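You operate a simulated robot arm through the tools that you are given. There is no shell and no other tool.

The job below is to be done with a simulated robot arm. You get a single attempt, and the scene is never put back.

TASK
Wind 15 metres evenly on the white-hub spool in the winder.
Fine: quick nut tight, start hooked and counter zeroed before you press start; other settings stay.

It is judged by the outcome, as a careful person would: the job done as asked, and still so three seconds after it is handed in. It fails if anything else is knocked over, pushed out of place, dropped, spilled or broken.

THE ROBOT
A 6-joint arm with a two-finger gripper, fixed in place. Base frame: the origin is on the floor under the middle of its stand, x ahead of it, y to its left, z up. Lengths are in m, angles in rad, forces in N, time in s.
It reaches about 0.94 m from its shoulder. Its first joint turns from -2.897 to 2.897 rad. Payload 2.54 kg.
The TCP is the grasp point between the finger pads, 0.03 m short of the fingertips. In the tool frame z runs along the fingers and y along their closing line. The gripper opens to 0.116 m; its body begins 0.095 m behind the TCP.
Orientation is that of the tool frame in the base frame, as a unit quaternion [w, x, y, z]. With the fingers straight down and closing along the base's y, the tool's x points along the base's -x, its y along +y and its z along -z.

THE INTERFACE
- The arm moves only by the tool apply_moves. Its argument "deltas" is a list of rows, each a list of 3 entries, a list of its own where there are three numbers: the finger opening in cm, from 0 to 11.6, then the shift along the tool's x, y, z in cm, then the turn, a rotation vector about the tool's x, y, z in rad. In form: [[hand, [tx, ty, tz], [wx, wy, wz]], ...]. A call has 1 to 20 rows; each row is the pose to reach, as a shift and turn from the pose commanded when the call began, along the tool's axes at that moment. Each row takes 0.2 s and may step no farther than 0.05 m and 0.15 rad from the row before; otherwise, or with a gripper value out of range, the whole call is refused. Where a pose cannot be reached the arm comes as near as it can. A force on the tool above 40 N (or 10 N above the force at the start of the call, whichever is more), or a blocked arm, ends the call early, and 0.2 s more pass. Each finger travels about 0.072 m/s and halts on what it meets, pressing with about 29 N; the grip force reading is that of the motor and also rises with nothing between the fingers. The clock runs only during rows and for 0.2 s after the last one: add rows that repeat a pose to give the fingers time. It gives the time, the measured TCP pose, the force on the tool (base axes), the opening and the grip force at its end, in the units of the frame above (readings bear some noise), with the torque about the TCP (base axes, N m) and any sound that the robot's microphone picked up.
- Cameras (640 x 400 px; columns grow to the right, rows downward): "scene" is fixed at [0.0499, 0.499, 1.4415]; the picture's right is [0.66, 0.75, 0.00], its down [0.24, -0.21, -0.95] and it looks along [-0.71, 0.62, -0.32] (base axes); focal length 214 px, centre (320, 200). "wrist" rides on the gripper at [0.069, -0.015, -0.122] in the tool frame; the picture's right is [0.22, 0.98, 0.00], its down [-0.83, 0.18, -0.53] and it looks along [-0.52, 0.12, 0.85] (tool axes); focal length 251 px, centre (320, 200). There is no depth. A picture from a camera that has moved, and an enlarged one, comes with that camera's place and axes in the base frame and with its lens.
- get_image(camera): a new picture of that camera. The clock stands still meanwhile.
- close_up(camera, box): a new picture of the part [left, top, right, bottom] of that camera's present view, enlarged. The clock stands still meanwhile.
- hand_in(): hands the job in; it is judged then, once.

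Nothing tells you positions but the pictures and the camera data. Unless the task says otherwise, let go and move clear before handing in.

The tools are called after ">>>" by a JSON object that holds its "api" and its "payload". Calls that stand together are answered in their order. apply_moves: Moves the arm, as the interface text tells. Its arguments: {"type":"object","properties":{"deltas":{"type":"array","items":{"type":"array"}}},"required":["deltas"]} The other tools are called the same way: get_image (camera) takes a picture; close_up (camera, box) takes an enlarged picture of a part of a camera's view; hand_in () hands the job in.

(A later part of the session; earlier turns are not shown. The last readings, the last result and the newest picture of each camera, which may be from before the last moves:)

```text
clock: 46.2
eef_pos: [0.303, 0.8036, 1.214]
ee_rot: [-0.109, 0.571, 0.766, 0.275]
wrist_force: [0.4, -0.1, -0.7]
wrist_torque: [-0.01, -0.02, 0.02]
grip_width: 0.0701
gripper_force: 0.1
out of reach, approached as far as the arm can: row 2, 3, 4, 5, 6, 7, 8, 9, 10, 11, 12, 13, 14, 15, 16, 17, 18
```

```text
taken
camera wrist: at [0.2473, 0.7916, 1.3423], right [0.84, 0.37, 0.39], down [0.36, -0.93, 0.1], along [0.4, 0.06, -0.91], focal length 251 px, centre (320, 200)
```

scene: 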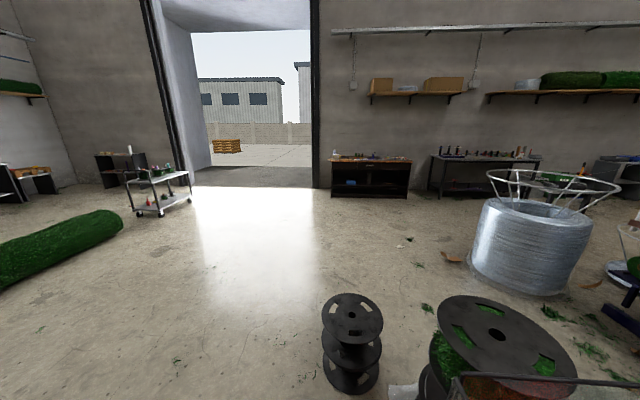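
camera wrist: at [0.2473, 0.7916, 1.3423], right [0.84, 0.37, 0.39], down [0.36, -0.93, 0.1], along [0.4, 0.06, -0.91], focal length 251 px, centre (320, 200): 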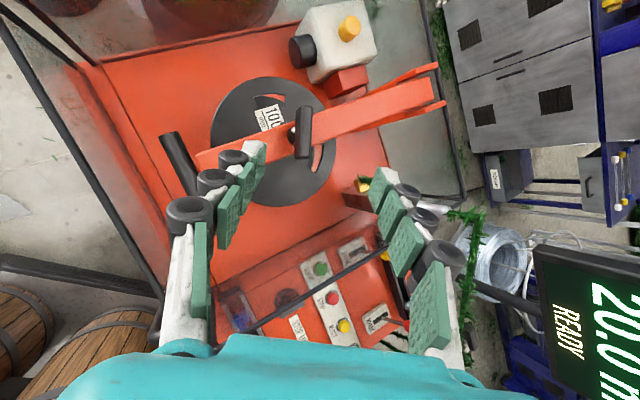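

The flipped hand gives an excellent top view: spool, arm, nut, traverse head and display are all visible. Zooming in.

>>> {"api": "close_up", "payload": {"camera": "wrist", "box": [190, 60, 390, 210]}}

>>> {"api": "close_up", "payload": {"camera": "wrist", "box": [210, 200, 420, 360]}}

>>> {"api": "close_up", "payload": {"camera": "wrist", "box": [330, 140, 490, 260]}}

```text
2.67 times, centred on (290, 135) of wrist
camera zoom: at [0.2473, 0.7916, 1.3423], right [0.84, 0.37, 0.39], down [0.36, -0.93, 0.1], along [0.4, 0.06, -0.91], focal length 670 px, centre (400, 373)
```

zoom: 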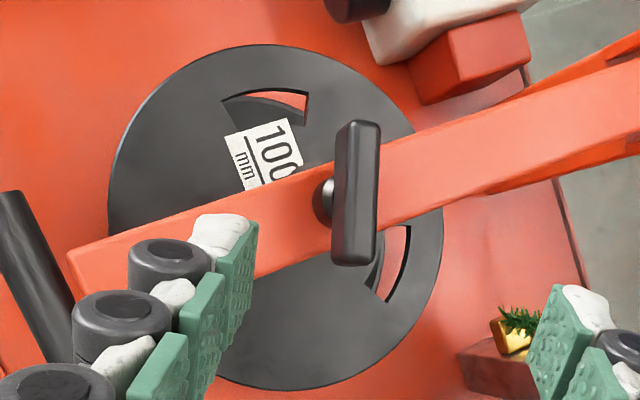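

```text
2.50 times, centred on (315, 280) of wrist
camera zoom: at [0.2473, 0.7916, 1.3423], right [0.84, 0.37, 0.39], down [0.36, -0.93, 0.1], along [0.4, 0.06, -0.91], focal length 629 px, centre (332, 0)
```

zoom: 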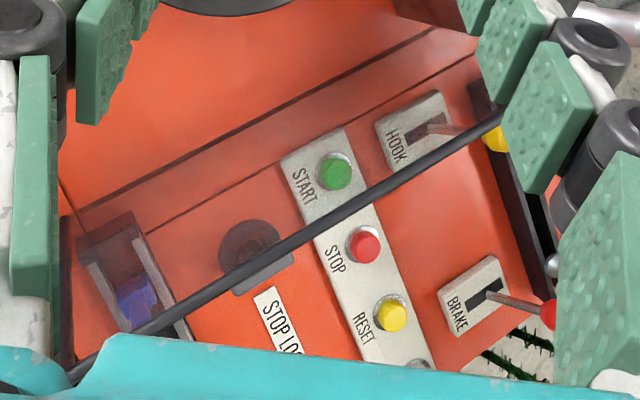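

```text
3.33 times, centred on (410, 200) of wrist
camera zoom: at [0.2473, 0.7916, 1.3423], right [0.84, 0.37, 0.39], down [0.36, -0.93, 0.1], along [0.4, 0.06, -0.91], focal length 838 px, centre (20, 200)
```

zoom: 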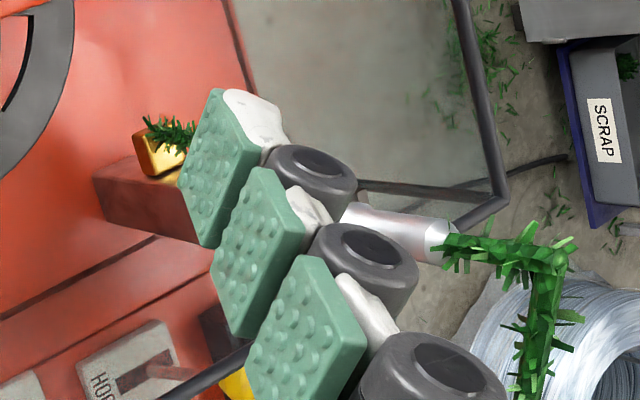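

The nut bar's top centre is at (0.322, 0.876) and its direction matches the hand. Aligning over it and descending partway to check.

>>> {"api": "apply_moves", "payload": {"deltas": [[6, [-1.4, -0.9, 3.5], [0, 0, 0]], [5, [-2.84, -1.83, 7], [0, 0, 0]], [5, [-2.84, -1.83, 10.5], [0, 0, 0]], [5, [-2.84, -1.83, 10.5], [0, 0, 0]]]}}

>>> {"api": "get_image", "payload": {"camera": "wrist"}}

```text
clock: 47.2
eef_pos: [0.3101, 0.8425, 1.121]
ee_rot: [-0.108, 0.57, 0.767, 0.275]
wrist_force: [-0.8, 0.1, 0.3]
wrist_torque: [-0.02, -0.02, -0.03]
grip_width: 0.05
gripper_force: 0.1
out of reach, approached as far as the arm can: row 3, 4
```

```text
taken
camera wrist: at [0.2546, 0.8312, 1.2482], right [0.84, 0.37, 0.39], down [0.36, -0.93, 0.1], along [0.4, 0.06, -0.91], focal length 251 px, centre (320, 200)
```

wrist: 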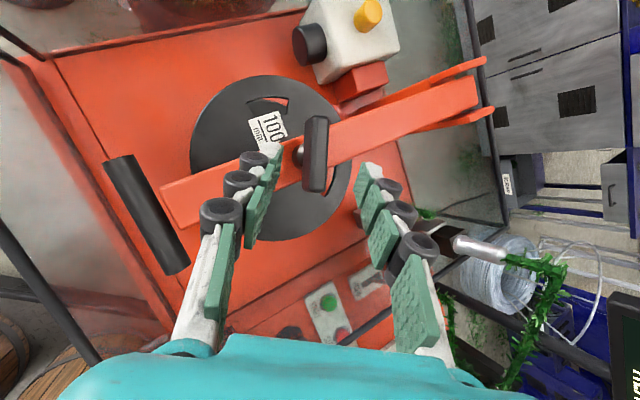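

The flip isn't the limiter; the outward tilt is. Making the hand more upright (25° instead of 34°) should give the wrist its range back, so I correct the tilt and descend onto the bar.

>>> {"api": "apply_moves", "payload": {"deltas": [[5, [-0.3, -0.1, 0], [0.0446, -0.069, -0.0153]], [5, [-0.6, -0.2, 0.5], [0.0891, -0.1383, -0.0306]], [5, [-1.0, -0.32, 2.5], [0.0891, -0.1383, -0.0306]], [5, [-1.0, -0.32, 2.5], [0.0891, -0.1383, -0.0306]]]}}

>>> {"api": "get_image", "payload": {"camera": "wrist"}}

```text
clock: 48.2
eef_pos: [0.3159, 0.8469, 1.096]
ee_rot: [-0.077, 0.571, 0.792, 0.202]
wrist_force: [0.2, 0.2, -0.4]
wrist_torque: [-0.01, 0.03, -0.01]
grip_width: 0.0499
gripper_force: 0.1
```

```text
taken
camera wrist: at [0.2634, 0.8548, 1.2252], right [0.84, 0.45, 0.3], down [0.39, -0.89, 0.24], along [0.38, -0.08, -0.92], focal length 251 px, centre (320, 200)
```

wrist: 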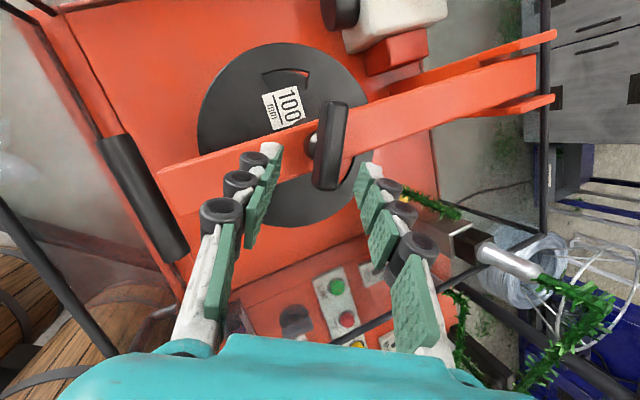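

Fully reachable now. A close check on alignment before the last 3–4 cm.

>>> {"api": "close_up", "payload": {"camera": "wrist", "box": [240, 80, 400, 220]}}

```text
2.86 times, centred on (320, 150) of wrist
camera zoom: at [0.2634, 0.8548, 1.2252], right [0.84, 0.45, 0.3], down [0.39, -0.89, 0.24], along [0.38, -0.08, -0.92], focal length 718 px, centre (320, 343)
```

zoom: 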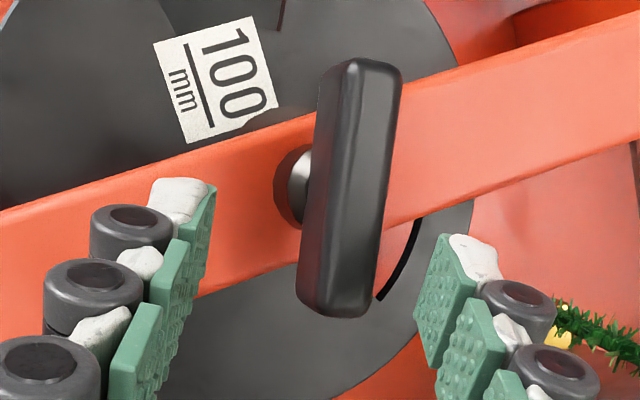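

Aligned to within a few millimetres; I can also see the shiny thread under the bar, so the nut is loose. Descending the last 3.5 cm and closing.

>>> {"api": "apply_moves", "payload": {"deltas": [[5, [0.35, 0.12, 1.8], [0, 0, 0]], [5, [0.6, 0.25, 3.5], [0, 0, 0]], [5, [0.6, 0.25, 3.5], [0, 0, 0]], [3, [0.6, 0.25, 3.5], [0, 0, 0]], [1.5, [0.6, 0.25, 3.5], [0, 0, 0]], [1, [0.6, 0.25, 3.5], [0, 0, 0]], [1, [0.6, 0.25, 3.5], [0, 0, 0]]]}}

>>> {"api": "close_up", "payload": {"camera": "wrist", "box": [220, 80, 420, 260]}}

```text
clock: 49.8
eef_pos: [0.3206, 0.8664, 1.0669]
ee_rot: [-0.076, 0.571, 0.792, 0.203]
wrist_force: [18.6, 4.9, 5.6]
wrist_torque: [0.05, -0.21, -0.17]
grip_width: 0.023
gripper_force: 9.3
```

```text
2.22 times, centred on (320, 170) of wrist
camera zoom: at [0.2699, 0.874, 1.1958], right [0.84, 0.45, 0.3], down [0.39, -0.89, 0.24], along [0.38, -0.08, -0.92], focal length 559 px, centre (320, 267)
```

zoom: 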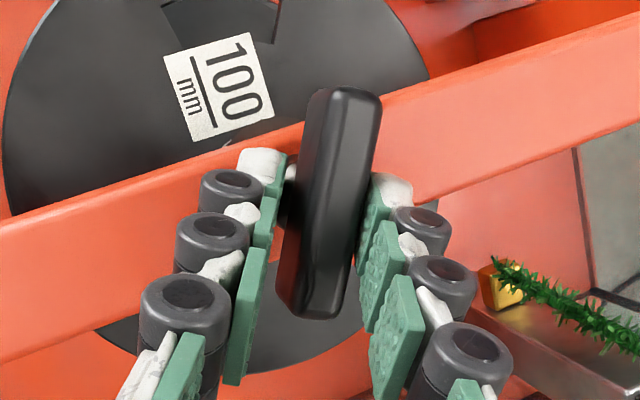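

Gripped across the thickness at 2.3 cm. Turning clockwise about the vertical axis in steps and watching the torque.

>>> {"api": "apply_moves", "payload": {"deltas": [[0.5, [0.08, -0.02, 0], [-0.0494, -0.0325, 0.1269]], [0.5, [0.17, -0.13, 0], [-0.0987, -0.065, 0.2538]], [0.5, [0.27, -0.23, 0], [-0.1446, -0.0951, 0.3717]], [0.5, [0.39, -0.33, 0.04], [-0.1939, -0.1276, 0.4986]], [0.5, [0.39, -0.33, 0.04], [-0.1939, -0.1276, 0.4986]]]}}

>>> {"api": "close_up", "payload": {"camera": "wrist", "box": [220, 80, 420, 260]}}

```text
clock: 50.5
eef_pos: [0.3211, 0.8681, 1.0666]
ee_rot: [-0.057, 0.664, 0.718, 0.203]
wrist_force: [-13.4, 0.1, 0.8]
wrist_torque: [-0.06, 1.14, 0.12]
grip_width: 0.0194
gripper_force: 44.5
out of reach, approached as far as the arm can: row 2, 3
stopped in row 3: the force on the tool passed its limit at 44 N (the readings are from after the stop); the commanded pose is now the measured one
```

```text
2.22 times, centred on (320, 170) of wrist
camera zoom: at [0.2751, 0.8876, 1.1968], right [0.93, 0.24, 0.28], down [0.17, -0.96, 0.24], along [0.33, -0.17, -0.93], focal length 559 px, centre (320, 267)
```

zoom: 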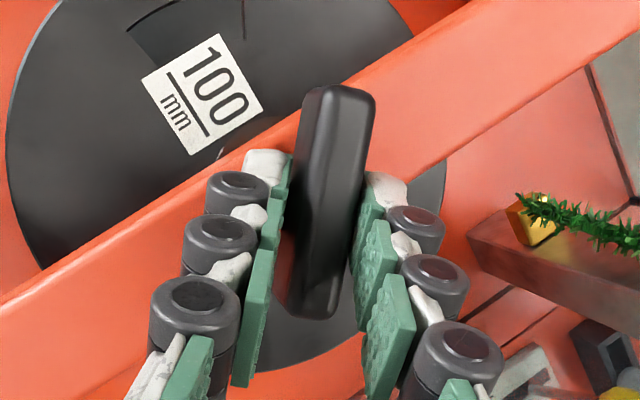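

It turned another ~14° before a joint limit built up force. I'll release, lift and look at the gap under the bar.

>>> {"api": "apply_moves", "payload": {"deltas": [[3, [0, 0, 0], [0, 0, 0]], [5, [0, 0, 0], [0, 0, 0]], [6, [0, 0, -3], [0, 0, 0]], [6, [0, 0, -7], [0, 0, 0]], [6, [0, 0, -7], [0, 0, 0]]]}}

>>> {"api": "close_up", "payload": {"camera": "wrist", "box": [240, 60, 420, 220]}}

```text
clock: 51.7
eef_pos: [0.3139, 0.8404, 1.1308]
ee_rot: [-0.058, 0.66, 0.721, 0.2]
wrist_force: [-0.4, 0.3, -0.8]
wrist_torque: [-0.03, -0.03, -0.02]
grip_width: 0.0602
gripper_force: 0.2
```

```text
2.50 times, centred on (330, 140) of wrist
camera zoom: at [0.2677, 0.8614, 1.2604], right [0.93, 0.25, 0.28], down [0.18, -0.95, 0.24], along [0.33, -0.17, -0.93], focal length 629 px, centre (295, 350)
```

zoom: 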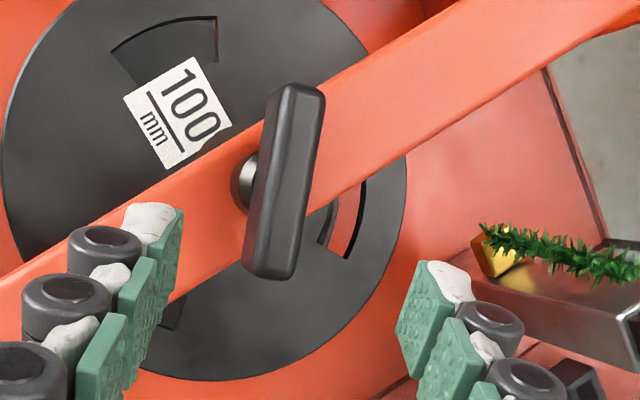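

The bar is now near azimuth 96° (about 40° turned) and the thread gap still shows. I'll unflip the hand, since the wrist roll has more range that way for clockwise turning.

>>> {"api": "apply_moves", "payload": {"deltas": [[6, [-0.5, 0, -4], [-0.0036, 0.0049, -0.148]], [6, [-1.1, 0, -8], [-0.0073, 0.0099, -0.2956]], [6, [-1.1, 0, -8], [-0.0109, 0.0148, -0.4433]], [6, [-1.1, 0, -8], [-0.0146, 0.0198, -0.591]], [6, [-1.1, 0, -8], [-0.0182, 0.0247, -0.739]], [6, [-1.1, 0, -8], [-0.0218, 0.0297, -0.8867]], [6, [-1.1, 0, -8], [-0.0255, 0.0346, -1.0344]], [6, [-1.1, 0, -8], [-0.0291, 0.0395, -1.182]], [6, [-1.1, 0, -8], [-0.0328, 0.0445, -1.33]], [6, [-1.1, 0, -8], [-0.0364, 0.0494, -1.4778]], [6, [-1.1, 0, -8], [-0.04, 0.0544, -1.6255]], [6, [-1.1, 0, -8], [-0.0437, 0.0593, -1.7733]]]}}

>>> {"api": "apply_moves", "payload": {"deltas": [[6, [0, 0, 0], [-0.0036, 0.0049, -0.148]], [6, [0, 0, 0], [-0.0073, 0.0099, -0.2956]], [6, [0, 0, 0], [-0.0109, 0.0148, -0.4433]], [6, [0, 0, 0], [-0.0146, 0.0198, -0.591]], [6, [0, 0, 0], [-0.0182, 0.0247, -0.739]], [6, [0, 0, 0], [-0.0218, 0.0297, -0.8867]], [6, [0, 0, 0], [-0.0255, 0.0346, -1.0344]], [6, [0, 0, 0], [-0.0291, 0.0395, -1.182]], [6, [0, 0, 0], [-0.0328, 0.0445, -1.331]], [6, [0, 0, 0], [-0.0328, 0.0445, -1.331]]]}}

>>> {"api": "get_image", "payload": {"camera": "wrist"}}

```text
clock: 54.3
eef_pos: [0.2983, 0.8037, 1.1986]
ee_rot: [0.116, -0.142, 0.962, 0.203]
wrist_force: [-0.1, 0.1, 0.1]
wrist_torque: [0.0, -0.02, 0.0]
grip_width: 0.0598
gripper_force: 0.0
```

```text
clock: 56.5
eef_pos: [0.2984, 0.8034, 1.1992]
ee_rot: [-0.194, 0.711, -0.668, -0.1]
wrist_force: [-0.2, -0.1, 0.7]
wrist_torque: [0.02, 0.02, 0.0]
grip_width: 0.0602
gripper_force: 0.2
```

```text
taken
camera wrist: at [0.3036, 0.6909, 1.2822], right [-0.95, -0.23, -0.22], down [-0.31, 0.53, 0.79], along [-0.06, 0.82, -0.57], focal length 251 px, centre (320, 200)
```

wrist: 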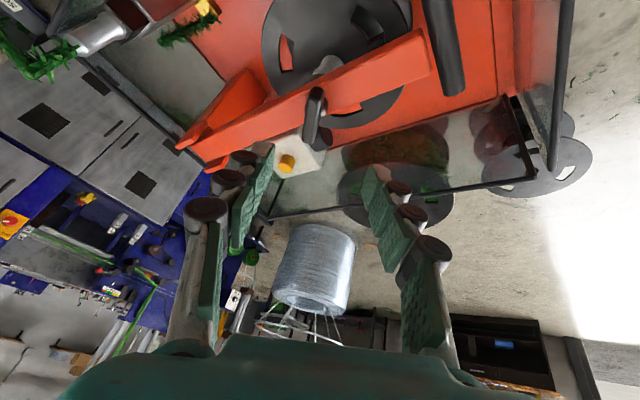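

Unflipped with no limit warnings. Descending onto the bar again.

>>> {"api": "apply_moves", "payload": {"deltas": [[5, [-0.15, -0.2, 4], [0, 0, 0]], [5, [-0.34, -0.4, 8], [0, 0, 0]], [5, [-0.34, -0.4, 11.5], [0, 0, 0]], [5, [-0.34, -0.4, 14.9], [0, 0, 0]], [5, [-0.34, -0.4, 14.9], [0, 0, 0]]]}}

>>> {"api": "get_image", "payload": {"camera": "wrist"}}

```text
clock: 57.7
eef_pos: [0.3198, 0.8668, 1.0668]
ee_rot: [-0.194, 0.711, -0.668, -0.1]
wrist_force: [-0.2, -0.3, -0.1]
wrist_torque: [0.01, 0.02, 0.02]
grip_width: 0.0499
gripper_force: 0.0
```

```text
taken
camera wrist: at [0.3244, 0.7553, 1.1495], right [-0.95, -0.23, -0.22], down [-0.31, 0.53, 0.79], along [-0.06, 0.82, -0.57], focal length 251 px, centre (320, 200)
```

wrist: 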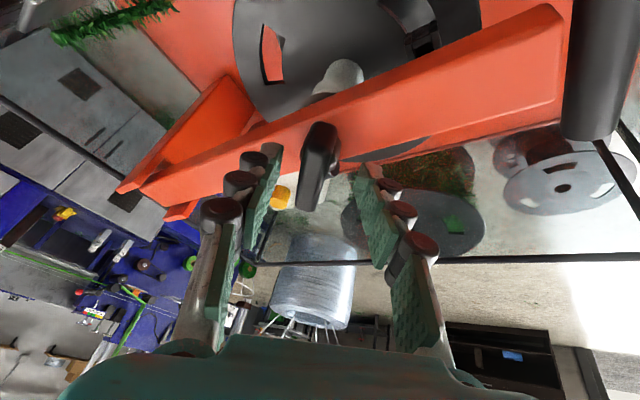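

>>> {"api": "apply_moves", "payload": {"deltas": [[3, [0, 0, 0], [0, 0, 0]], [1, [0, 0, 0], [0, 0, 0]], [0.5, [0, 0, 0], [0, 0, 0]], [0.5, [0, 0, 0], [0, 0, 0]]]}}

>>> {"api": "close_up", "payload": {"camera": "wrist", "box": [230, 90, 410, 250]}}

```text
clock: 58.7
eef_pos: [0.3227, 0.867, 1.067]
ee_rot: [-0.194, 0.711, -0.669, -0.1]
wrist_force: [29.6, 10.6, 10.6]
wrist_torque: [-0.31, 0.22, -0.28]
grip_width: 0.0179
gripper_force: 43.5
```

```text
2.50 times, centred on (320, 170) of wrist
camera zoom: at [0.3277, 0.7551, 1.1498], right [-0.95, -0.22, -0.23], down [-0.31, 0.53, 0.79], along [-0.06, 0.82, -0.57], focal length 629 px, centre (320, 275)
```

zoom: 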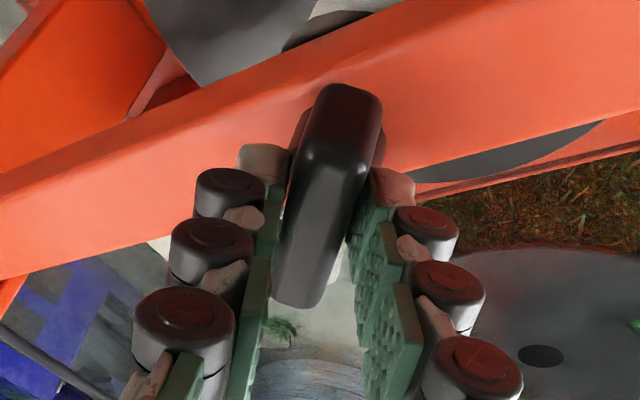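

Gripped at 1.8 cm. I relieve the 3 mm side offset, then turn clockwise again.

>>> {"api": "apply_moves", "payload": {"deltas": [[0.5, [0, -0.29, 0], [0, 0, 0]], [0.5, [-0.05, -0.19, 0], [0.0522, 0.0185, 0.1174]], [0.5, [-0.11, -0.09, 0], [0.1044, 0.037, 0.2349]], [0.5, [-0.17, 0.01, 0], [0.1565, 0.0555, 0.3523]], [0.5, [-0.23, 0.09, 0], [0.2007, 0.0711, 0.4517]], [0.5, [-0.29, 0.17, 0.05], [0.2408, 0.0853, 0.542]], [0.5, [-0.29, 0.17, 0.05], [0.2408, 0.0853, 0.542]]]}}

>>> {"api": "close_up", "payload": {"camera": "wrist", "box": [230, 90, 410, 250]}}

```text
clock: 60.3
eef_pos: [0.3176, 0.869, 1.0666]
ee_rot: [0.216, -0.482, 0.848, 0.038]
wrist_force: [15.4, 21.1, 20.3]
wrist_torque: [1.04, 0.34, 0.05]
grip_width: 0.0181
gripper_force: 43.5
```

```text
2.50 times, centred on (320, 170) of wrist
camera zoom: at [0.2582, 0.7738, 1.1498], right [-0.91, 0.35, -0.22], down [0.04, 0.61, 0.79], along [0.41, 0.71, -0.57], focal length 629 px, centre (320, 275)
```

zoom: 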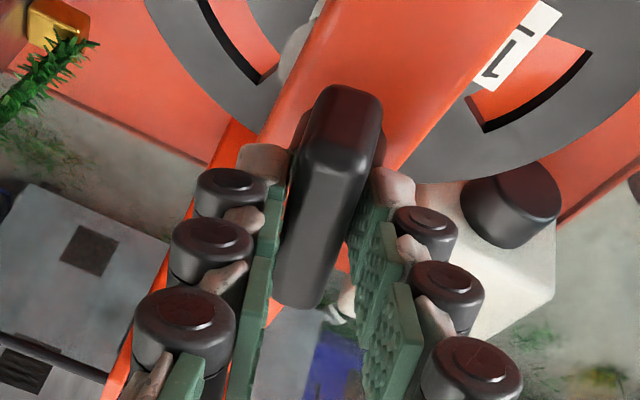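

Another 34° turned at low torque (about 75° total). I'll re-grip at a fresh heading to continue.

>>> {"api": "apply_moves", "payload": {"deltas": [[3, [0, 0, 0], [0, 0, 0]], [5, [0, 0, 0], [0, 0, 0]], [5, [0, 0, -4], [0, 0, 0]], [5, [0, -0.5, -7.57], [0, 0, 0]], [5, [0, -1.5, -7.57], [-0.13, -0.0057, -0.0067]], [5, [0.06, -2.52, -7.57], [-0.2592, -0.0114, -0.0134]], [5, [0.06, -2.52, -7.57], [-0.2592, -0.0114, -0.0134]]]}}

>>> {"api": "get_image", "payload": {"camera": "wrist"}}

>>> {"api": "close_up", "payload": {"camera": "wrist", "box": [230, 70, 410, 230]}}

```text
clock: 61.9
eef_pos: [0.3139, 0.8351, 1.1391]
ee_rot: [0.155, -0.512, 0.832, 0.148]
wrist_force: [0.1, -0.4, -0.5]
wrist_torque: [0.03, 0.03, -0.02]
grip_width: 0.0499
gripper_force: 0.0
```

```text
taken
camera wrist: at [0.2846, 0.7242, 1.2177], right [-0.97, 0.25, 0.0], down [0.13, 0.53, 0.84], along [0.21, 0.81, -0.54], focal length 251 px, centre (320, 200)
```

wrist: 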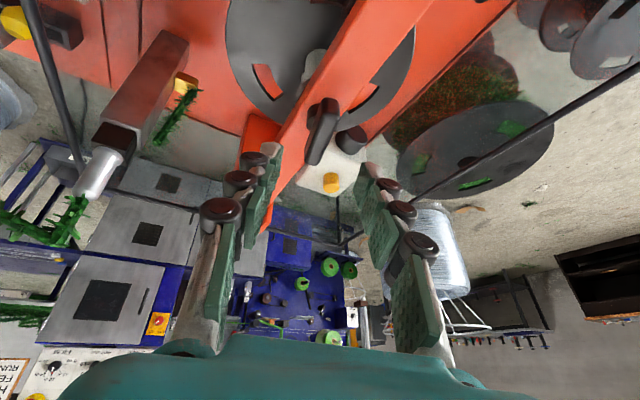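

```text
2.50 times, centred on (320, 150) of wrist
camera zoom: at [0.2846, 0.7242, 1.2177], right [-0.97, 0.25, 0.0], down [0.13, 0.53, 0.84], along [0.21, 0.81, -0.54], focal length 629 px, centre (320, 325)
```

zoom: 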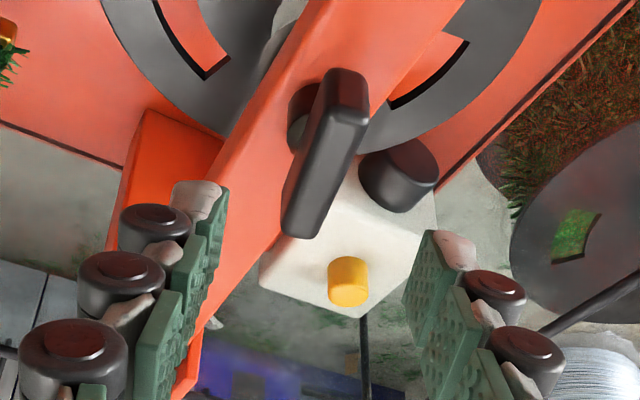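

>>> {"api": "apply_moves", "payload": {"deltas": [[5, [0, 0, 4], [0, 0, 0]], [5, [0, 0, 8.1], [0, 0, 0]], [5, [0, 0, 8.1], [0, 0, 0]], [3, [0, 0, 8.1], [0, 0, 0]], [1, [0, 0, 8.1], [0, 0, 0]], [0.5, [0, 0, 8.1], [0, 0, 0]], [0.5, [0, 0, 8.1], [0, 0, 0]]]}}

>>> {"api": "close_up", "payload": {"camera": "wrist", "box": [230, 90, 410, 250]}}

```text
clock: 63.5
eef_pos: [0.3228, 0.8695, 1.0671]
ee_rot: [0.156, -0.511, 0.832, 0.148]
wrist_force: [10.4, -0.3, -2.2]
wrist_torque: [-0.57, -1.03, -0.1]
grip_width: 0.0164
gripper_force: 42.7
```

```text
2.50 times, centred on (320, 170) of wrist
camera zoom: at [0.2931, 0.7584, 1.1453], right [-0.97, 0.25, 0.0], down [0.13, 0.53, 0.84], along [0.21, 0.81, -0.54], focal length 629 px, centre (320, 275)
```

zoom: 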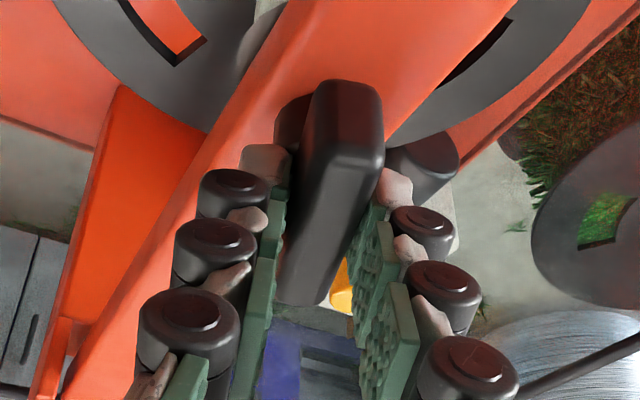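

Gripped again. Continuing clockwise.

>>> {"api": "apply_moves", "payload": {"deltas": [[0.5, [0, -0.01, 0], [0.0532, -0.0114, 0.1181]], [0.5, [-0.02, 0.09, 0.02], [0.1065, -0.0227, 0.2362]], [0.5, [-0.04, 0.18, 0.04], [0.1597, -0.0341, 0.3544]], [0.5, [-0.05, 0.26, 0.06], [0.2048, -0.0437, 0.4543]], [0.5, [-0.06, 0.33, 0.07], [0.2458, -0.0524, 0.5452]], [0.5, [-0.06, 0.33, 0.07], [0.2458, -0.0524, 0.5452]]]}}

>>> {"api": "close_up", "payload": {"camera": "wrist", "box": [230, 90, 410, 250]}}

```text
clock: 64.9
eef_pos: [0.3195, 0.8717, 1.0666]
ee_rot: [0.191, -0.242, 0.946, 0.098]
wrist_force: [8.9, 26.2, 26.3]
wrist_torque: [-0.34, -0.43, 0.11]
grip_width: 0.0171
gripper_force: 42.9
```

```text
2.50 times, centred on (320, 170) of wrist
camera zoom: at [0.2307, 0.7961, 1.1447], right [-0.66, 0.75, 0.0], down [0.41, 0.36, 0.84], along [0.63, 0.55, -0.54], focal length 629 px, centre (320, 275)
```

zoom: 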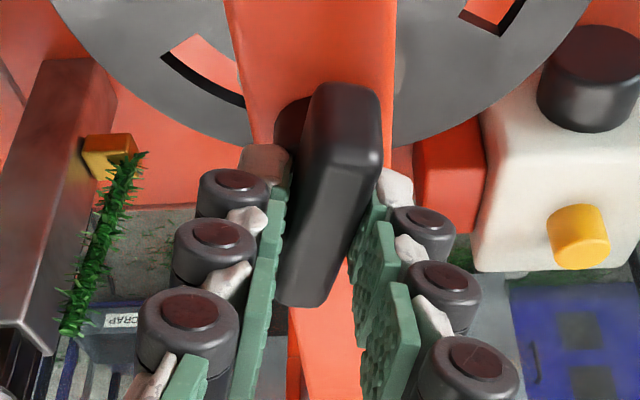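

About 109° total now and still no hard stop. I'll release and inspect the gap under the bar to see whether it is closing or opening.

>>> {"api": "apply_moves", "payload": {"deltas": [[3, [0, 0, 0], [0, 0, 0]], [5, [0, 0, 0], [0, 0, 0]], [5, [0, 0, -4], [0, 0, 0]], [6, [0, 0, -8], [0, 0, 0]], [6, [0, 0, -8], [0, 0, 0]]]}}

>>> {"api": "close_up", "payload": {"camera": "wrist", "box": [250, 70, 390, 190]}}

>>> {"api": "get_image", "payload": {"camera": "wrist"}}

```text
clock: 66.1
eef_pos: [0.2942, 0.8509, 1.1376]
ee_rot: [0.192, -0.242, 0.946, 0.096]
wrist_force: [0.1, 0.2, 0.4]
wrist_torque: [-0.03, 0.01, 0.0]
grip_width: 0.0602
gripper_force: 0.1
```

```text
3.33 times, centred on (320, 130) of wrist
camera zoom: at [0.2062, 0.7759, 1.2164], right [-0.66, 0.75, 0.0], down [0.41, 0.36, 0.84], along [0.63, 0.55, -0.54], focal length 838 px, centre (320, 433)
```

zoom: 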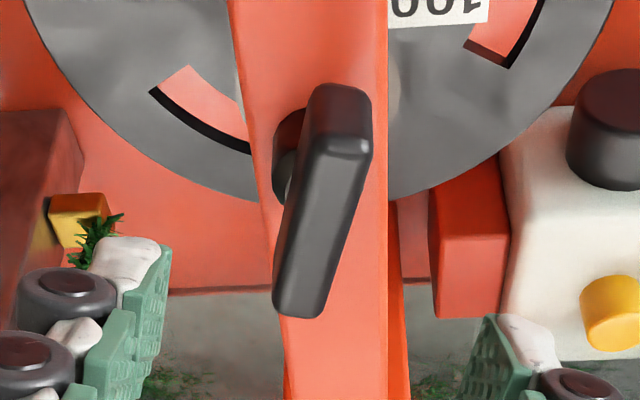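

```text
taken
camera wrist: at [0.2062, 0.7759, 1.2164], right [-0.66, 0.75, 0.0], down [0.41, 0.36, 0.84], along [0.63, 0.55, -0.54], focal length 251 px, centre (320, 200)
```

wrist: 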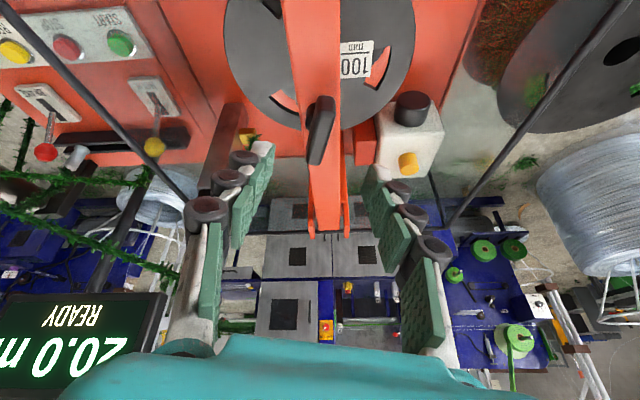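

I'll take a lower, side-on look from in front to compare the bar's height with before.

>>> {"api": "apply_moves", "payload": {"deltas": [[7, [3.6, -1.3, -2.0], [-0.016, -0.06, -0.049]], [8, [7.2, -2.6, -4.0], [-0.032, -0.12, -0.097]], [9, [10.8, -3.9, -5.9], [-0.0486, -0.18, -0.146]], [10, [14.4, -5.2, -7.9], [-0.065, -0.24, -0.195]], [11, [18.0, -6.5, -9.9], [-0.081, -0.3, -0.244]], [11.6, [21.61, -7.77, -11.88], [-0.0971, -0.3596, -0.2924]], [11.6, [21.61, -7.77, -11.88], [-0.0971, -0.3596, -0.2924]]]}}

>>> {"api": "get_image", "payload": {"camera": "wrist"}}

```text
clock: 67.7
eef_pos: [0.0765, 0.771, 1.1667]
ee_rot: [0.357, -0.365, 0.846, 0.154]
wrist_force: [-0.9, 0.0, 0.5]
wrist_torque: [0.0, 0.03, 0.0]
grip_width: 0.1162
gripper_force: 0.0
out of reach, approached as far as the arm can: row 3, 4, 5, 6, 7
```

```text
taken
camera wrist: at [-0.0066, 0.6622, 1.2002], right [-0.81, 0.56, -0.15], down [0.0, 0.27, 0.96], along [0.58, 0.78, -0.22], focal length 251 px, centre (320, 200)
```

wrist: 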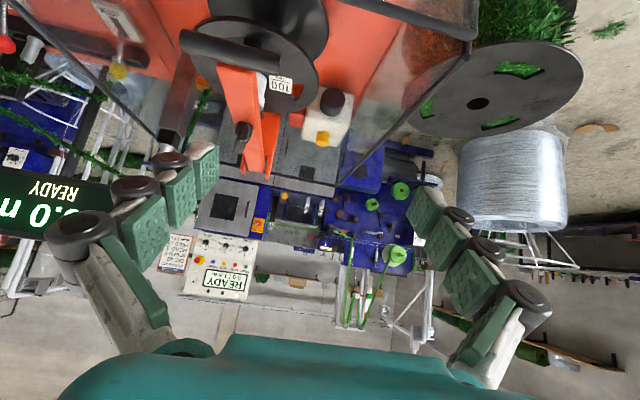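

>>> {"api": "close_up", "payload": {"camera": "wrist", "box": [205, 60, 305, 180]}}

>>> {"api": "close_up", "payload": {"camera": "wrist", "box": [220, 110, 270, 155]}}

```text
3.33 times, centred on (255, 120) of wrist
camera zoom: at [-0.0066, 0.6622, 1.2002], right [-0.81, 0.56, -0.15], down [0.0, 0.27, 0.96], along [0.58, 0.78, -0.22], focal length 838 px, centre (537, 467)
```

zoom: 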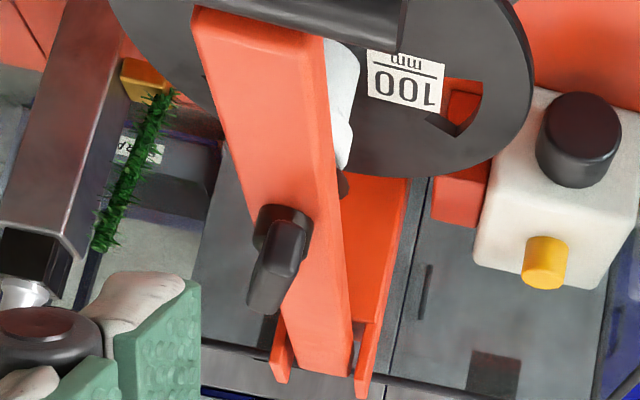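

```text
8.89 times, centred on (245, 132) of wrist
camera zoom: at [-0.0066, 0.6622, 1.2002], right [-0.81, 0.56, -0.15], down [0.0, 0.27, 0.96], along [0.58, 0.78, -0.22], focal length 2235 px, centre (987, 800)
```

zoom: 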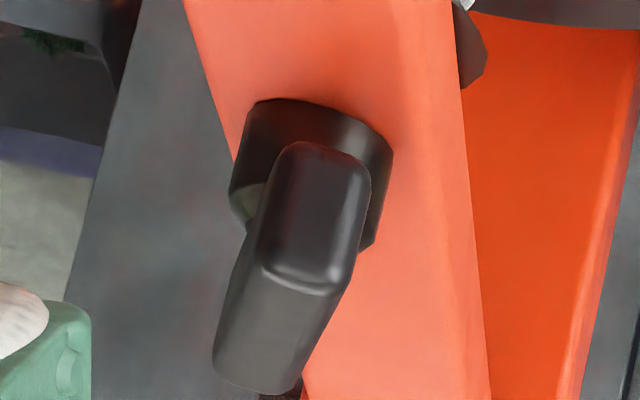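

The bar's height hasn't changed and it still turns freely, so I keep going clockwise until it stops. I'm returning above the nut with the hand re-rolled to match the bar's new direction.

>>> {"api": "apply_moves", "payload": {"deltas": [[10, [-2.1, -2.2, 2.0], [-0.0265, 0.0767, 0.062]], [9, [-4.2, -4.4, 4.0], [-0.053, 0.153, 0.124]], [8, [-6.4, -6.6, 7.0], [-0.079, 0.23, 0.186]], [7, [-8.5, -8.8, 10.5], [-0.106, 0.307, 0.248]], [6, [-10.6, -11.0, 13.8], [-0.132, 0.383, 0.31]], [5, [-12.73, -13.22, 17.12], [-0.1587, 0.4599, 0.3725]], [5, [-12.73, -13.22, 17.12], [-0.1587, 0.4599, 0.3725]]]}}

>>> {"api": "get_image", "payload": {"camera": "wrist"}}

```text
clock: 69.3
eef_pos: [0.3221, 0.8301, 1.139]
ee_rot: [0.092, -0.255, 0.942, 0.196]
wrist_force: [1.3, -0.4, 0.6]
wrist_torque: [-0.02, -0.01, -0.03]
grip_width: 0.0501
gripper_force: 0.0
out of reach, approached as far as the arm can: row 1, 2
```

```text
taken
camera wrist: at [0.2612, 0.7372, 1.223], right [-0.69, 0.68, 0.26], down [0.57, 0.29, 0.77], along [0.45, 0.68, -0.59], focal length 251 px, centre (320, 200)
```

wrist: 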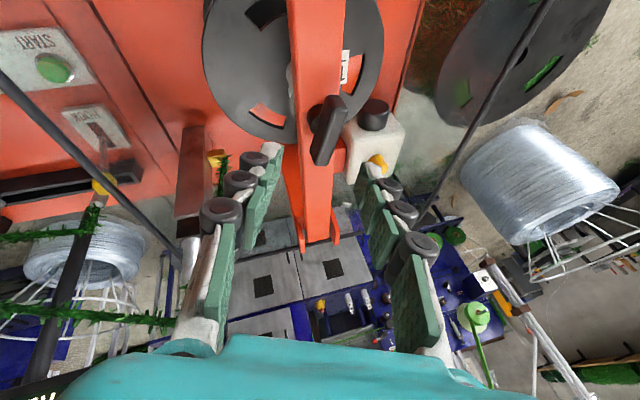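

>>> {"api": "apply_moves", "payload": {"deltas": [[4.5, [0.1, 0.3, 4], [0, 0, 0]], [4.5, [0.2, 0.5, 8.1], [0, 0, 0]], [4.5, [0.2, 0.5, 8.1], [0, 0, 0]], [3, [0.2, 0.5, 8.1], [0, 0, 0]], [1, [0.2, 0.5, 8.1], [0, 0, 0]], [0.5, [0.2, 0.5, 8.1], [0, 0, 0]], [0.5, [0.2, 0.5, 8.1], [0, 0, 0]]]}}

>>> {"api": "close_up", "payload": {"camera": "wrist", "box": [230, 90, 410, 250]}}

```text
clock: 70.9
eef_pos: [0.3217, 0.8666, 1.0664]
ee_rot: [0.092, -0.256, 0.942, 0.196]
wrist_force: [-3.1, 12.1, 5.5]
wrist_torque: [-0.76, -0.08, 0.02]
grip_width: 0.0221
gripper_force: 45.0
```

```text
2.50 times, centred on (320, 170) of wrist
camera zoom: at [0.26, 0.7739, 1.1508], right [-0.69, 0.68, 0.26], down [0.57, 0.29, 0.77], along [0.45, 0.68, -0.59], focal length 629 px, centre (320, 275)
```

zoom: 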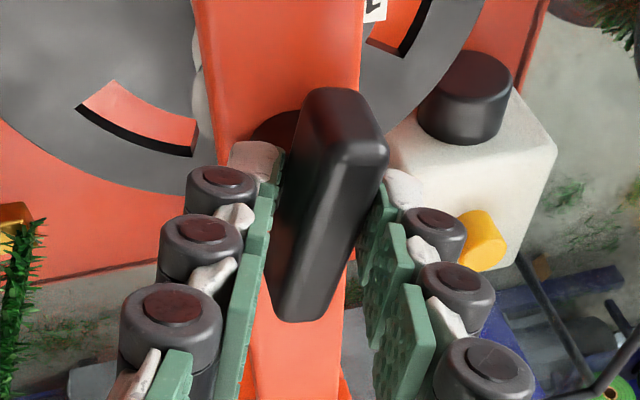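

>>> {"api": "apply_moves", "payload": {"deltas": [[0.5, [0.06, 0.23, 0.03], [0.0383, -0.0451, 0.1267]], [0.5, [0.11, 0.36, 0.06], [0.0766, -0.0902, 0.2533]], [0.5, [0.17, 0.49, 0.09], [0.1148, -0.1353, 0.38]], [0.5, [0.22, 0.62, 0.12], [0.1531, -0.1804, 0.5067]], [0.5, [0.28, 0.75, 0.15], [0.1914, -0.2255, 0.6334]], [0.5, [0.28, 0.75, 0.15], [0.1914, -0.2255, 0.6334]]]}}

>>> {"api": "close_up", "payload": {"camera": "wrist", "box": [230, 90, 410, 250]}}

```text
clock: 72.3
eef_pos: [0.3181, 0.8715, 1.0672]
ee_rot: [0.155, 0.084, 0.972, 0.153]
wrist_force: [-1.1, -11.2, -4.8]
wrist_torque: [-1.34, 0.0, 1.04]
grip_width: 0.0253
gripper_force: 44.8
```

```text
2.50 times, centred on (320, 170) of wrist
camera zoom: at [0.2097, 0.8388, 1.1521], right [-0.09, 0.96, 0.26], down [0.62, -0.15, 0.77], along [0.78, 0.23, -0.59], focal length 629 px, centre (320, 275)
```

zoom: 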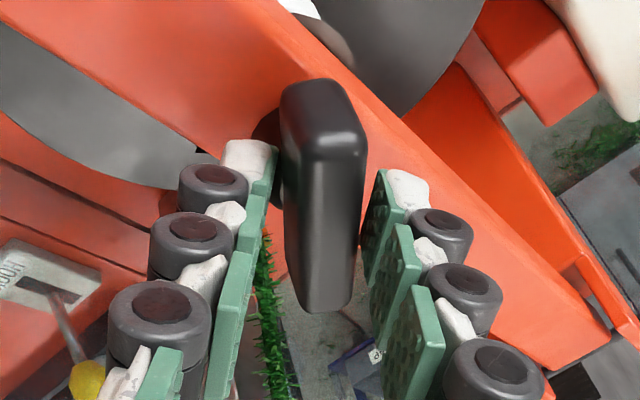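

Now the bar resists: torque jumped to about 1 N·m and the hand has twisted past it, so the nut is up against its stop. I'll add a small extra push to make sure it's firmly tight.

>>> {"api": "apply_moves", "payload": {"deltas": [[0.5, [0, 0.05, 0], [0.03, -0.02, 0.09]], [0.5, [0, 0.05, 0], [0.03, -0.02, 0.09]]]}}

>>> {"api": "close_up", "payload": {"camera": "wrist", "box": [230, 90, 410, 250]}}

```text
clock: 72.9
eef_pos: [0.3174, 0.8721, 1.0678]
ee_rot: [0.157, 0.13, 0.968, 0.144]
wrist_force: [3.8, -6.3, 5.7]
wrist_torque: [-1.09, -1.41, 1.33]
grip_width: 0.0275
gripper_force: 44.7
```

```text
2.50 times, centred on (320, 170) of wrist
camera zoom: at [0.2081, 0.8496, 1.1535], right [0.01, 0.97, 0.26], down [0.61, -0.21, 0.76], along [0.79, 0.15, -0.59], focal length 629 px, centre (320, 275)
```

zoom: 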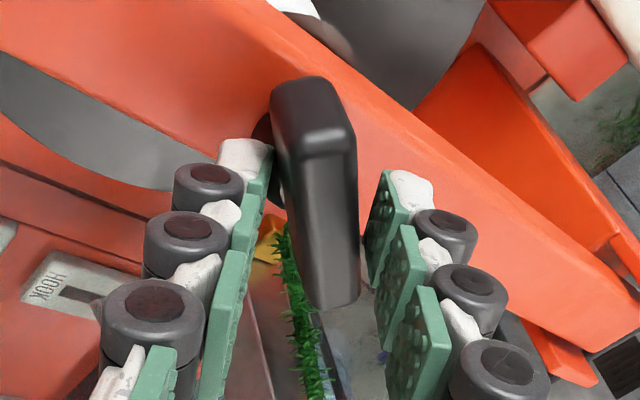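

The torque rises with no further rotation, so the nut is tight. Releasing and lifting away to verify it holds.

>>> {"api": "apply_moves", "payload": {"deltas": [[4, [0, 0, 0], [0, 0, 0]], [5.5, [0, 0, 0], [0, 0, 0]], [6, [0, 0, -4], [0, 0, 0]], [7, [0, 0, -8], [0, 0, 0]], [7, [0, 0, -8], [0, 0, 0]]]}}

>>> {"api": "get_image", "payload": {"camera": "wrist"}}

>>> {"api": "close_up", "payload": {"camera": "wrist", "box": [240, 60, 420, 220]}}

```text
clock: 74.1
eef_pos: [0.2873, 0.845, 1.1366]
ee_rot: [0.156, 0.13, 0.968, 0.144]
wrist_force: [-1.1, -1.1, 0.4]
wrist_torque: [0.03, -0.01, 0.0]
grip_width: 0.0701
gripper_force: 0.0
out of reach, approached as far as the arm can: row 4, 5
```

```text
taken
camera wrist: at [0.1793, 0.823, 1.224], right [0.01, 0.97, 0.26], down [0.61, -0.2, 0.76], along [0.79, 0.15, -0.6], focal length 251 px, centre (320, 200)
```

wrist: 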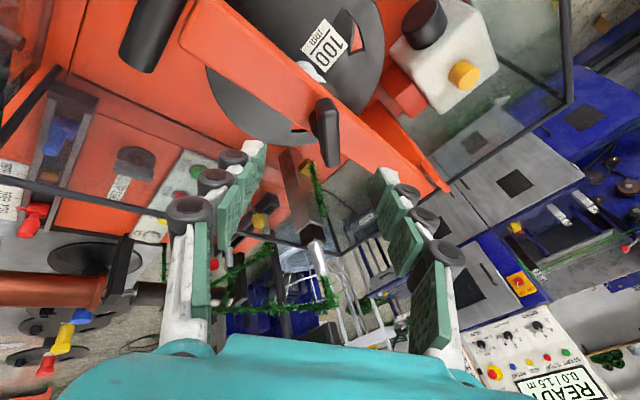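

```text
2.50 times, centred on (330, 140) of wrist
camera zoom: at [0.1793, 0.823, 1.224], right [0.01, 0.97, 0.26], down [0.61, -0.2, 0.76], along [0.79, 0.15, -0.6], focal length 629 px, centre (295, 350)
```

zoom: 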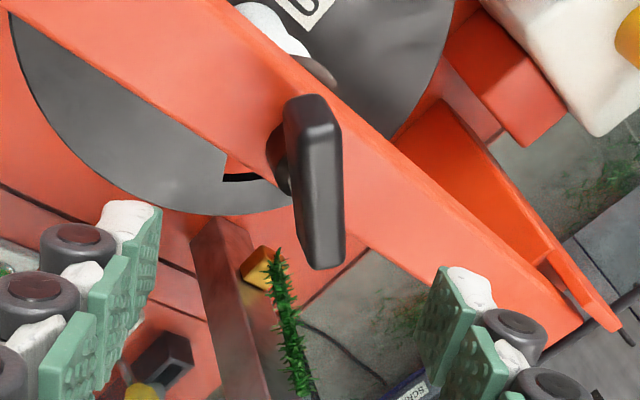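

The nut holds its position against the stop. Next is the HOOK lever; I move to a vantage over the left control panel to study it.

>>> {"api": "apply_moves", "payload": {"deltas": [[8, [-2.7, -2.5, -3.0], [-0.0047, 0.0135, -0.133]], [9, [-5.4, -4.9, -4.5], [-0.0095, 0.027, -0.266]], [10, [-8.1, -7.4, -5.5], [-0.0142, 0.04, -0.399]], [11, [-10.8, -9.9, -6.0], [-0.019, 0.054, -0.532]], [11, [-13.6, -12.3, -6.5], [-0.0236, 0.0676, -0.665]], [11, [-16.3, -14.8, -7.0], [-0.0284, 0.081, -0.798]], [11, [-19.0, -17.3, -7.3], [-0.0331, 0.0947, -0.931]], [11, [-21.69, -19.73, -7.57], [-0.0378, 0.1082, -1.0642]], [11, [-21.69, -19.73, -7.57], [-0.0378, 0.1082, -1.0642]]]}}

>>> {"api": "get_image", "payload": {"camera": "wrist"}}

```text
clock: 76.1
eef_pos: [0.4237, 0.5784, 1.1998]
ee_rot: [0.159, -0.39, 0.904, 0.07]
wrist_force: [0.3, -0.1, 0.1]
wrist_torque: [-0.01, 0.03, -0.01]
grip_width: 0.11
gripper_force: 0.1
```

```text
taken
camera wrist: at [0.3606, 0.4918, 1.2886], right [-0.85, 0.52, -0.07], down [0.28, 0.56, 0.78], along [0.45, 0.65, -0.62], focal length 251 px, centre (320, 200)
```

wrist: 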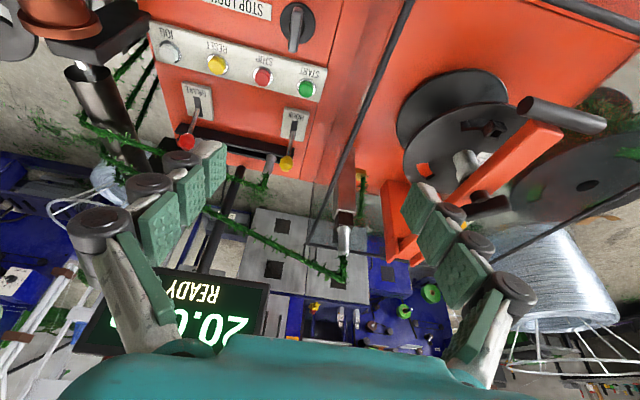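

>>> {"api": "close_up", "payload": {"camera": "wrist", "box": [140, 60, 340, 220]}}

>>> {"api": "close_up", "payload": {"camera": "wrist", "box": [250, 95, 330, 190]}}

>>> {"api": "close_up", "payload": {"camera": "wrist", "box": [300, 140, 440, 300]}}

>>> {"api": "close_up", "payload": {"camera": "wrist", "box": [400, 70, 540, 230]}}

```text
2.50 times, centred on (240, 140) of wrist
camera zoom: at [0.3606, 0.4918, 1.2886], right [-0.85, 0.52, -0.07], down [0.28, 0.56, 0.78], along [0.45, 0.65, -0.62], focal length 629 px, centre (520, 350)
```

zoom: 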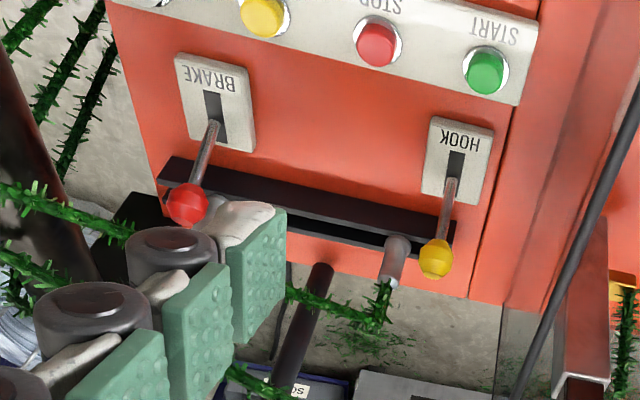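

```text
4.21 times, centred on (290, 142) of wrist
camera zoom: at [0.3606, 0.4918, 1.2886], right [-0.85, 0.52, -0.07], down [0.28, 0.56, 0.78], along [0.45, 0.65, -0.62], focal length 1059 px, centre (446, 442)
```

zoom: 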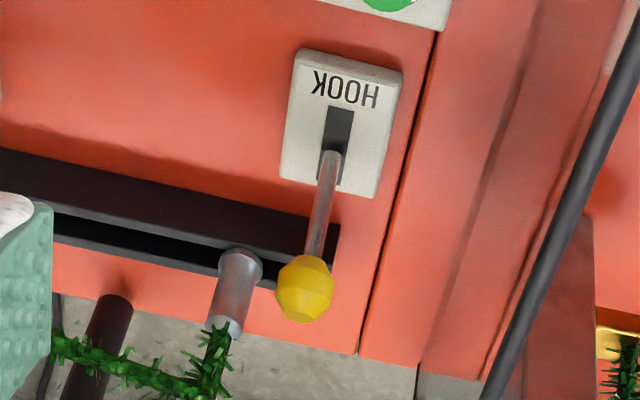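

```text
2.50 times, centred on (370, 220) of wrist
camera zoom: at [0.3606, 0.4918, 1.2886], right [-0.85, 0.52, -0.07], down [0.28, 0.56, 0.78], along [0.45, 0.65, -0.62], focal length 629 px, centre (195, 150)
```

zoom: 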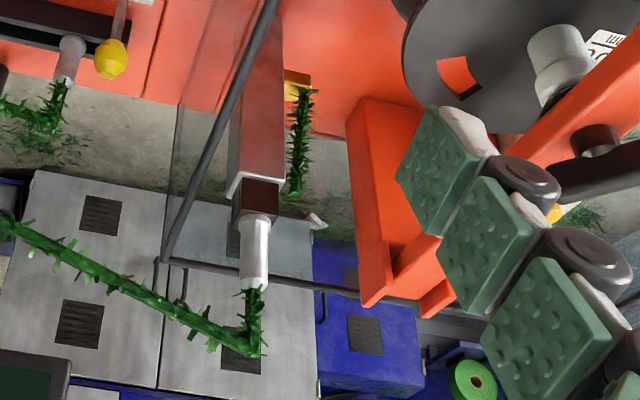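

```text
2.50 times, centred on (470, 150) of wrist
camera zoom: at [0.3606, 0.4918, 1.2886], right [-0.85, 0.52, -0.07], down [0.28, 0.56, 0.78], along [0.45, 0.65, -0.62], focal length 629 px, centre (-55, 325)
```

zoom: 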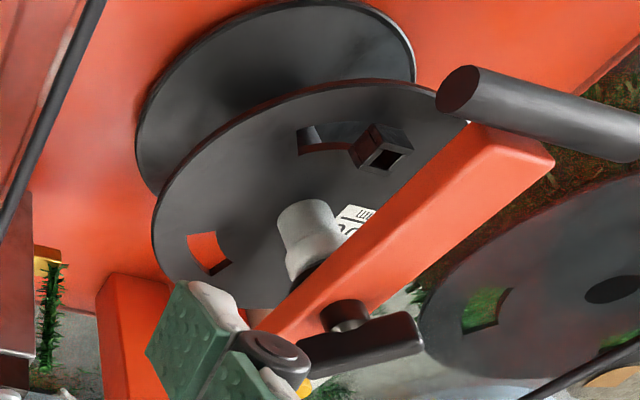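

The HOOK lever leans about 30° away from me in a slot that allows an equal swing toward me. Its ball is at about (0.648, 0.764, 0.892). I'll approach to grip the ball and pull it toward the robot.

>>> {"api": "apply_moves", "payload": {"deltas": [[10, [-2.0, -0.5, 3.4], [0, -0.011, 0]], [9, [-4.0, -0.9, 6.8], [0, -0.022, 0]], [8, [-5.9, -1.4, 10.2], [0, -0.034, 0]], [7, [-7.8, -1.8, 13.5], [0, -0.045, 0]], [6, [-9.8, -2.3, 16.9], [0, -0.056, 0]], [6, [-11.7, -2.8, 20.3], [0, -0.067, 0]], [6, [-13.7, -3.2, 23.7], [0, -0.079, 0]], [6, [-15.61, -3.67, 27.05], [0, -0.09, 0]], [6, [-15.61, -3.67, 27.05], [0, -0.09, 0]]]}}

>>> {"api": "get_image", "payload": {"camera": "wrist"}}

```text
clock: 78.1
eef_pos: [0.61, 0.7275, 0.9981]
ee_rot: [0.2, -0.386, 0.896, 0.087]
wrist_force: [0.1, -0.2, 0.0]
wrist_torque: [0.0, -0.03, 0.01]
grip_width: 0.0601
gripper_force: 0.0
```

```text
taken
camera wrist: at [0.541, 0.6348, 1.0779], right [-0.84, 0.53, -0.09], down [0.23, 0.5, 0.83], along [0.49, 0.68, -0.54], focal length 251 px, centre (320, 200)
```

wrist: 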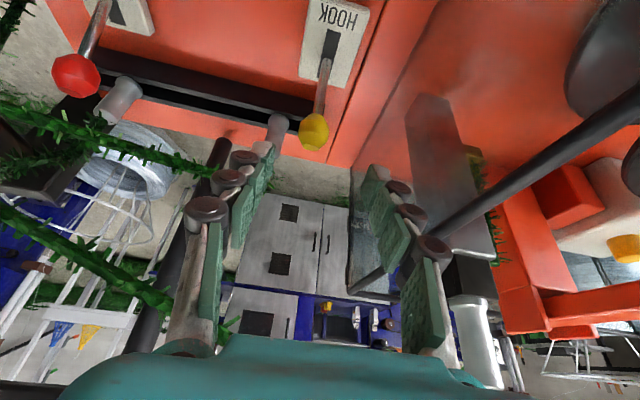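

Aligned; the ball is about 12 cm ahead along the tool. Descending to straddle it.

>>> {"api": "apply_moves", "payload": {"deltas": [[6, [-0.1, -0.2, 3.5], [0, 0, 0]], [6, [-0.2, -0.38, 7.0], [0, 0, 0]], [6, [-0.2, -0.38, 10.2], [0, 0, 0]], [6, [-0.2, -0.38, 10.2], [0, 0, 0]]]}}

>>> {"api": "get_image", "payload": {"camera": "wrist"}}

```text
clock: 79.1
eef_pos: [0.6444, 0.7576, 0.9076]
ee_rot: [0.2, -0.386, 0.896, 0.087]
wrist_force: [-0.3, -0.2, 0.7]
wrist_torque: [0.03, 0.03, 0.04]
grip_width: 0.0602
gripper_force: 0.0
```

```text
taken
camera wrist: at [0.5765, 0.6645, 0.9871], right [-0.84, 0.53, -0.09], down [0.23, 0.5, 0.83], along [0.49, 0.68, -0.54], focal length 251 px, centre (320, 200)
```

wrist: 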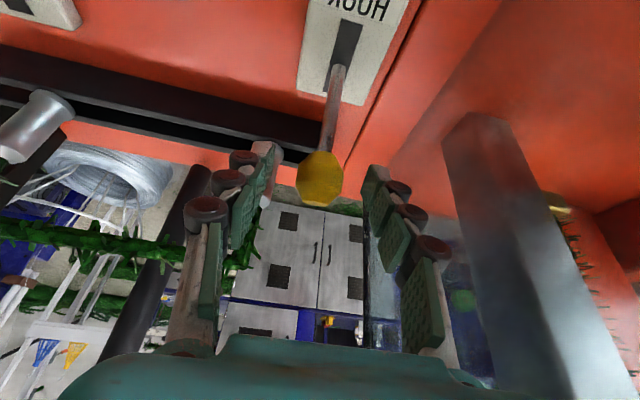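

The ball sits right between the pads. Closing on it.

>>> {"api": "apply_moves", "payload": {"deltas": [[4, [0, 0, 0], [0, 0, 0]], [2, [0, 0, 0], [0, 0, 0]], [1, [0, 0, 0], [0, 0, 0]], [1, [0, 0, 0], [0, 0, 0]]]}}

>>> {"api": "close_up", "payload": {"camera": "wrist", "box": [230, 60, 410, 240]}}

```text
clock: 80.1
eef_pos: [0.6439, 0.7571, 0.9074]
ee_rot: [0.201, -0.386, 0.896, 0.086]
wrist_force: [-1.3, 2.5, -1.2]
wrist_torque: [0.12, 0.06, 0.04]
grip_width: 0.0283
gripper_force: 45.2
```

```text
2.22 times, centred on (320, 150) of wrist
camera zoom: at [0.5762, 0.6647, 0.9872], right [-0.84, 0.53, -0.09], down [0.23, 0.5, 0.83], along [0.49, 0.68, -0.54], focal length 559 px, centre (320, 311)
```

zoom: 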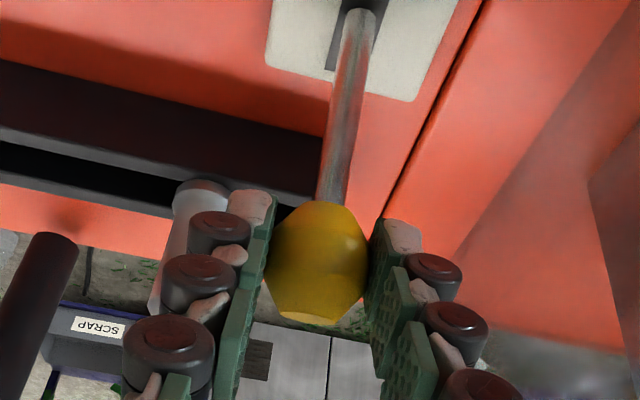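

Gripped with almost no side load. Pulling the lever through its arc toward me.

>>> {"api": "apply_moves", "payload": {"deltas": [[1, [0.89, 0, -1.07], [0, 0, 0]], [1, [1.95, 0, -1.97], [0, 0, 0]], [1, [3.15, 0, -2.67], [0, 0, 0]], [1, [4.46, 0, -3.15], [0, 0, 0]], [1, [5.83, 0, -3.39], [0, 0, 0]], [1, [7.21, 0, -3.4], [0, 0, 0]], [1, [7.21, 0, -3.4], [0, 0, 0]]]}}

>>> {"api": "get_image", "payload": {"camera": "wrist"}}

```text
clock: 81.7
eef_pos: [0.5906, 0.7027, 0.9085]
ee_rot: [0.201, -0.387, 0.895, 0.089]
wrist_force: [0.2, 5.9, 7.5]
wrist_torque: [-0.54, 0.48, 0.0]
grip_width: 0.0286
gripper_force: 44.9
stopped in row 7: the force on the tool passed its limit at 41 N (the readings are from after the stop); the commanded pose is now the measured one
```

```text
taken
camera wrist: at [0.5218, 0.6095, 0.987], right [-0.84, 0.53, -0.09], down [0.22, 0.5, 0.84], along [0.49, 0.69, -0.54], focal length 251 px, centre (320, 200)
```

wrist: 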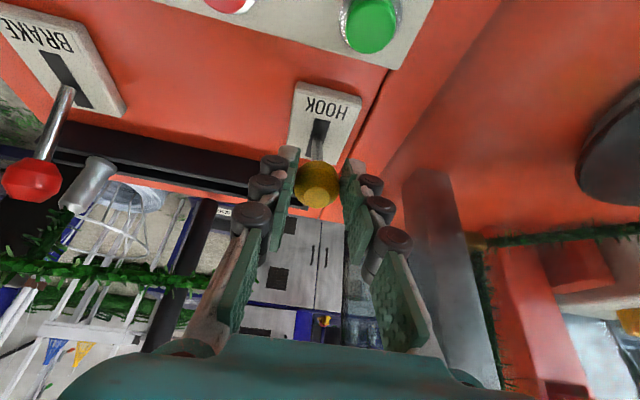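

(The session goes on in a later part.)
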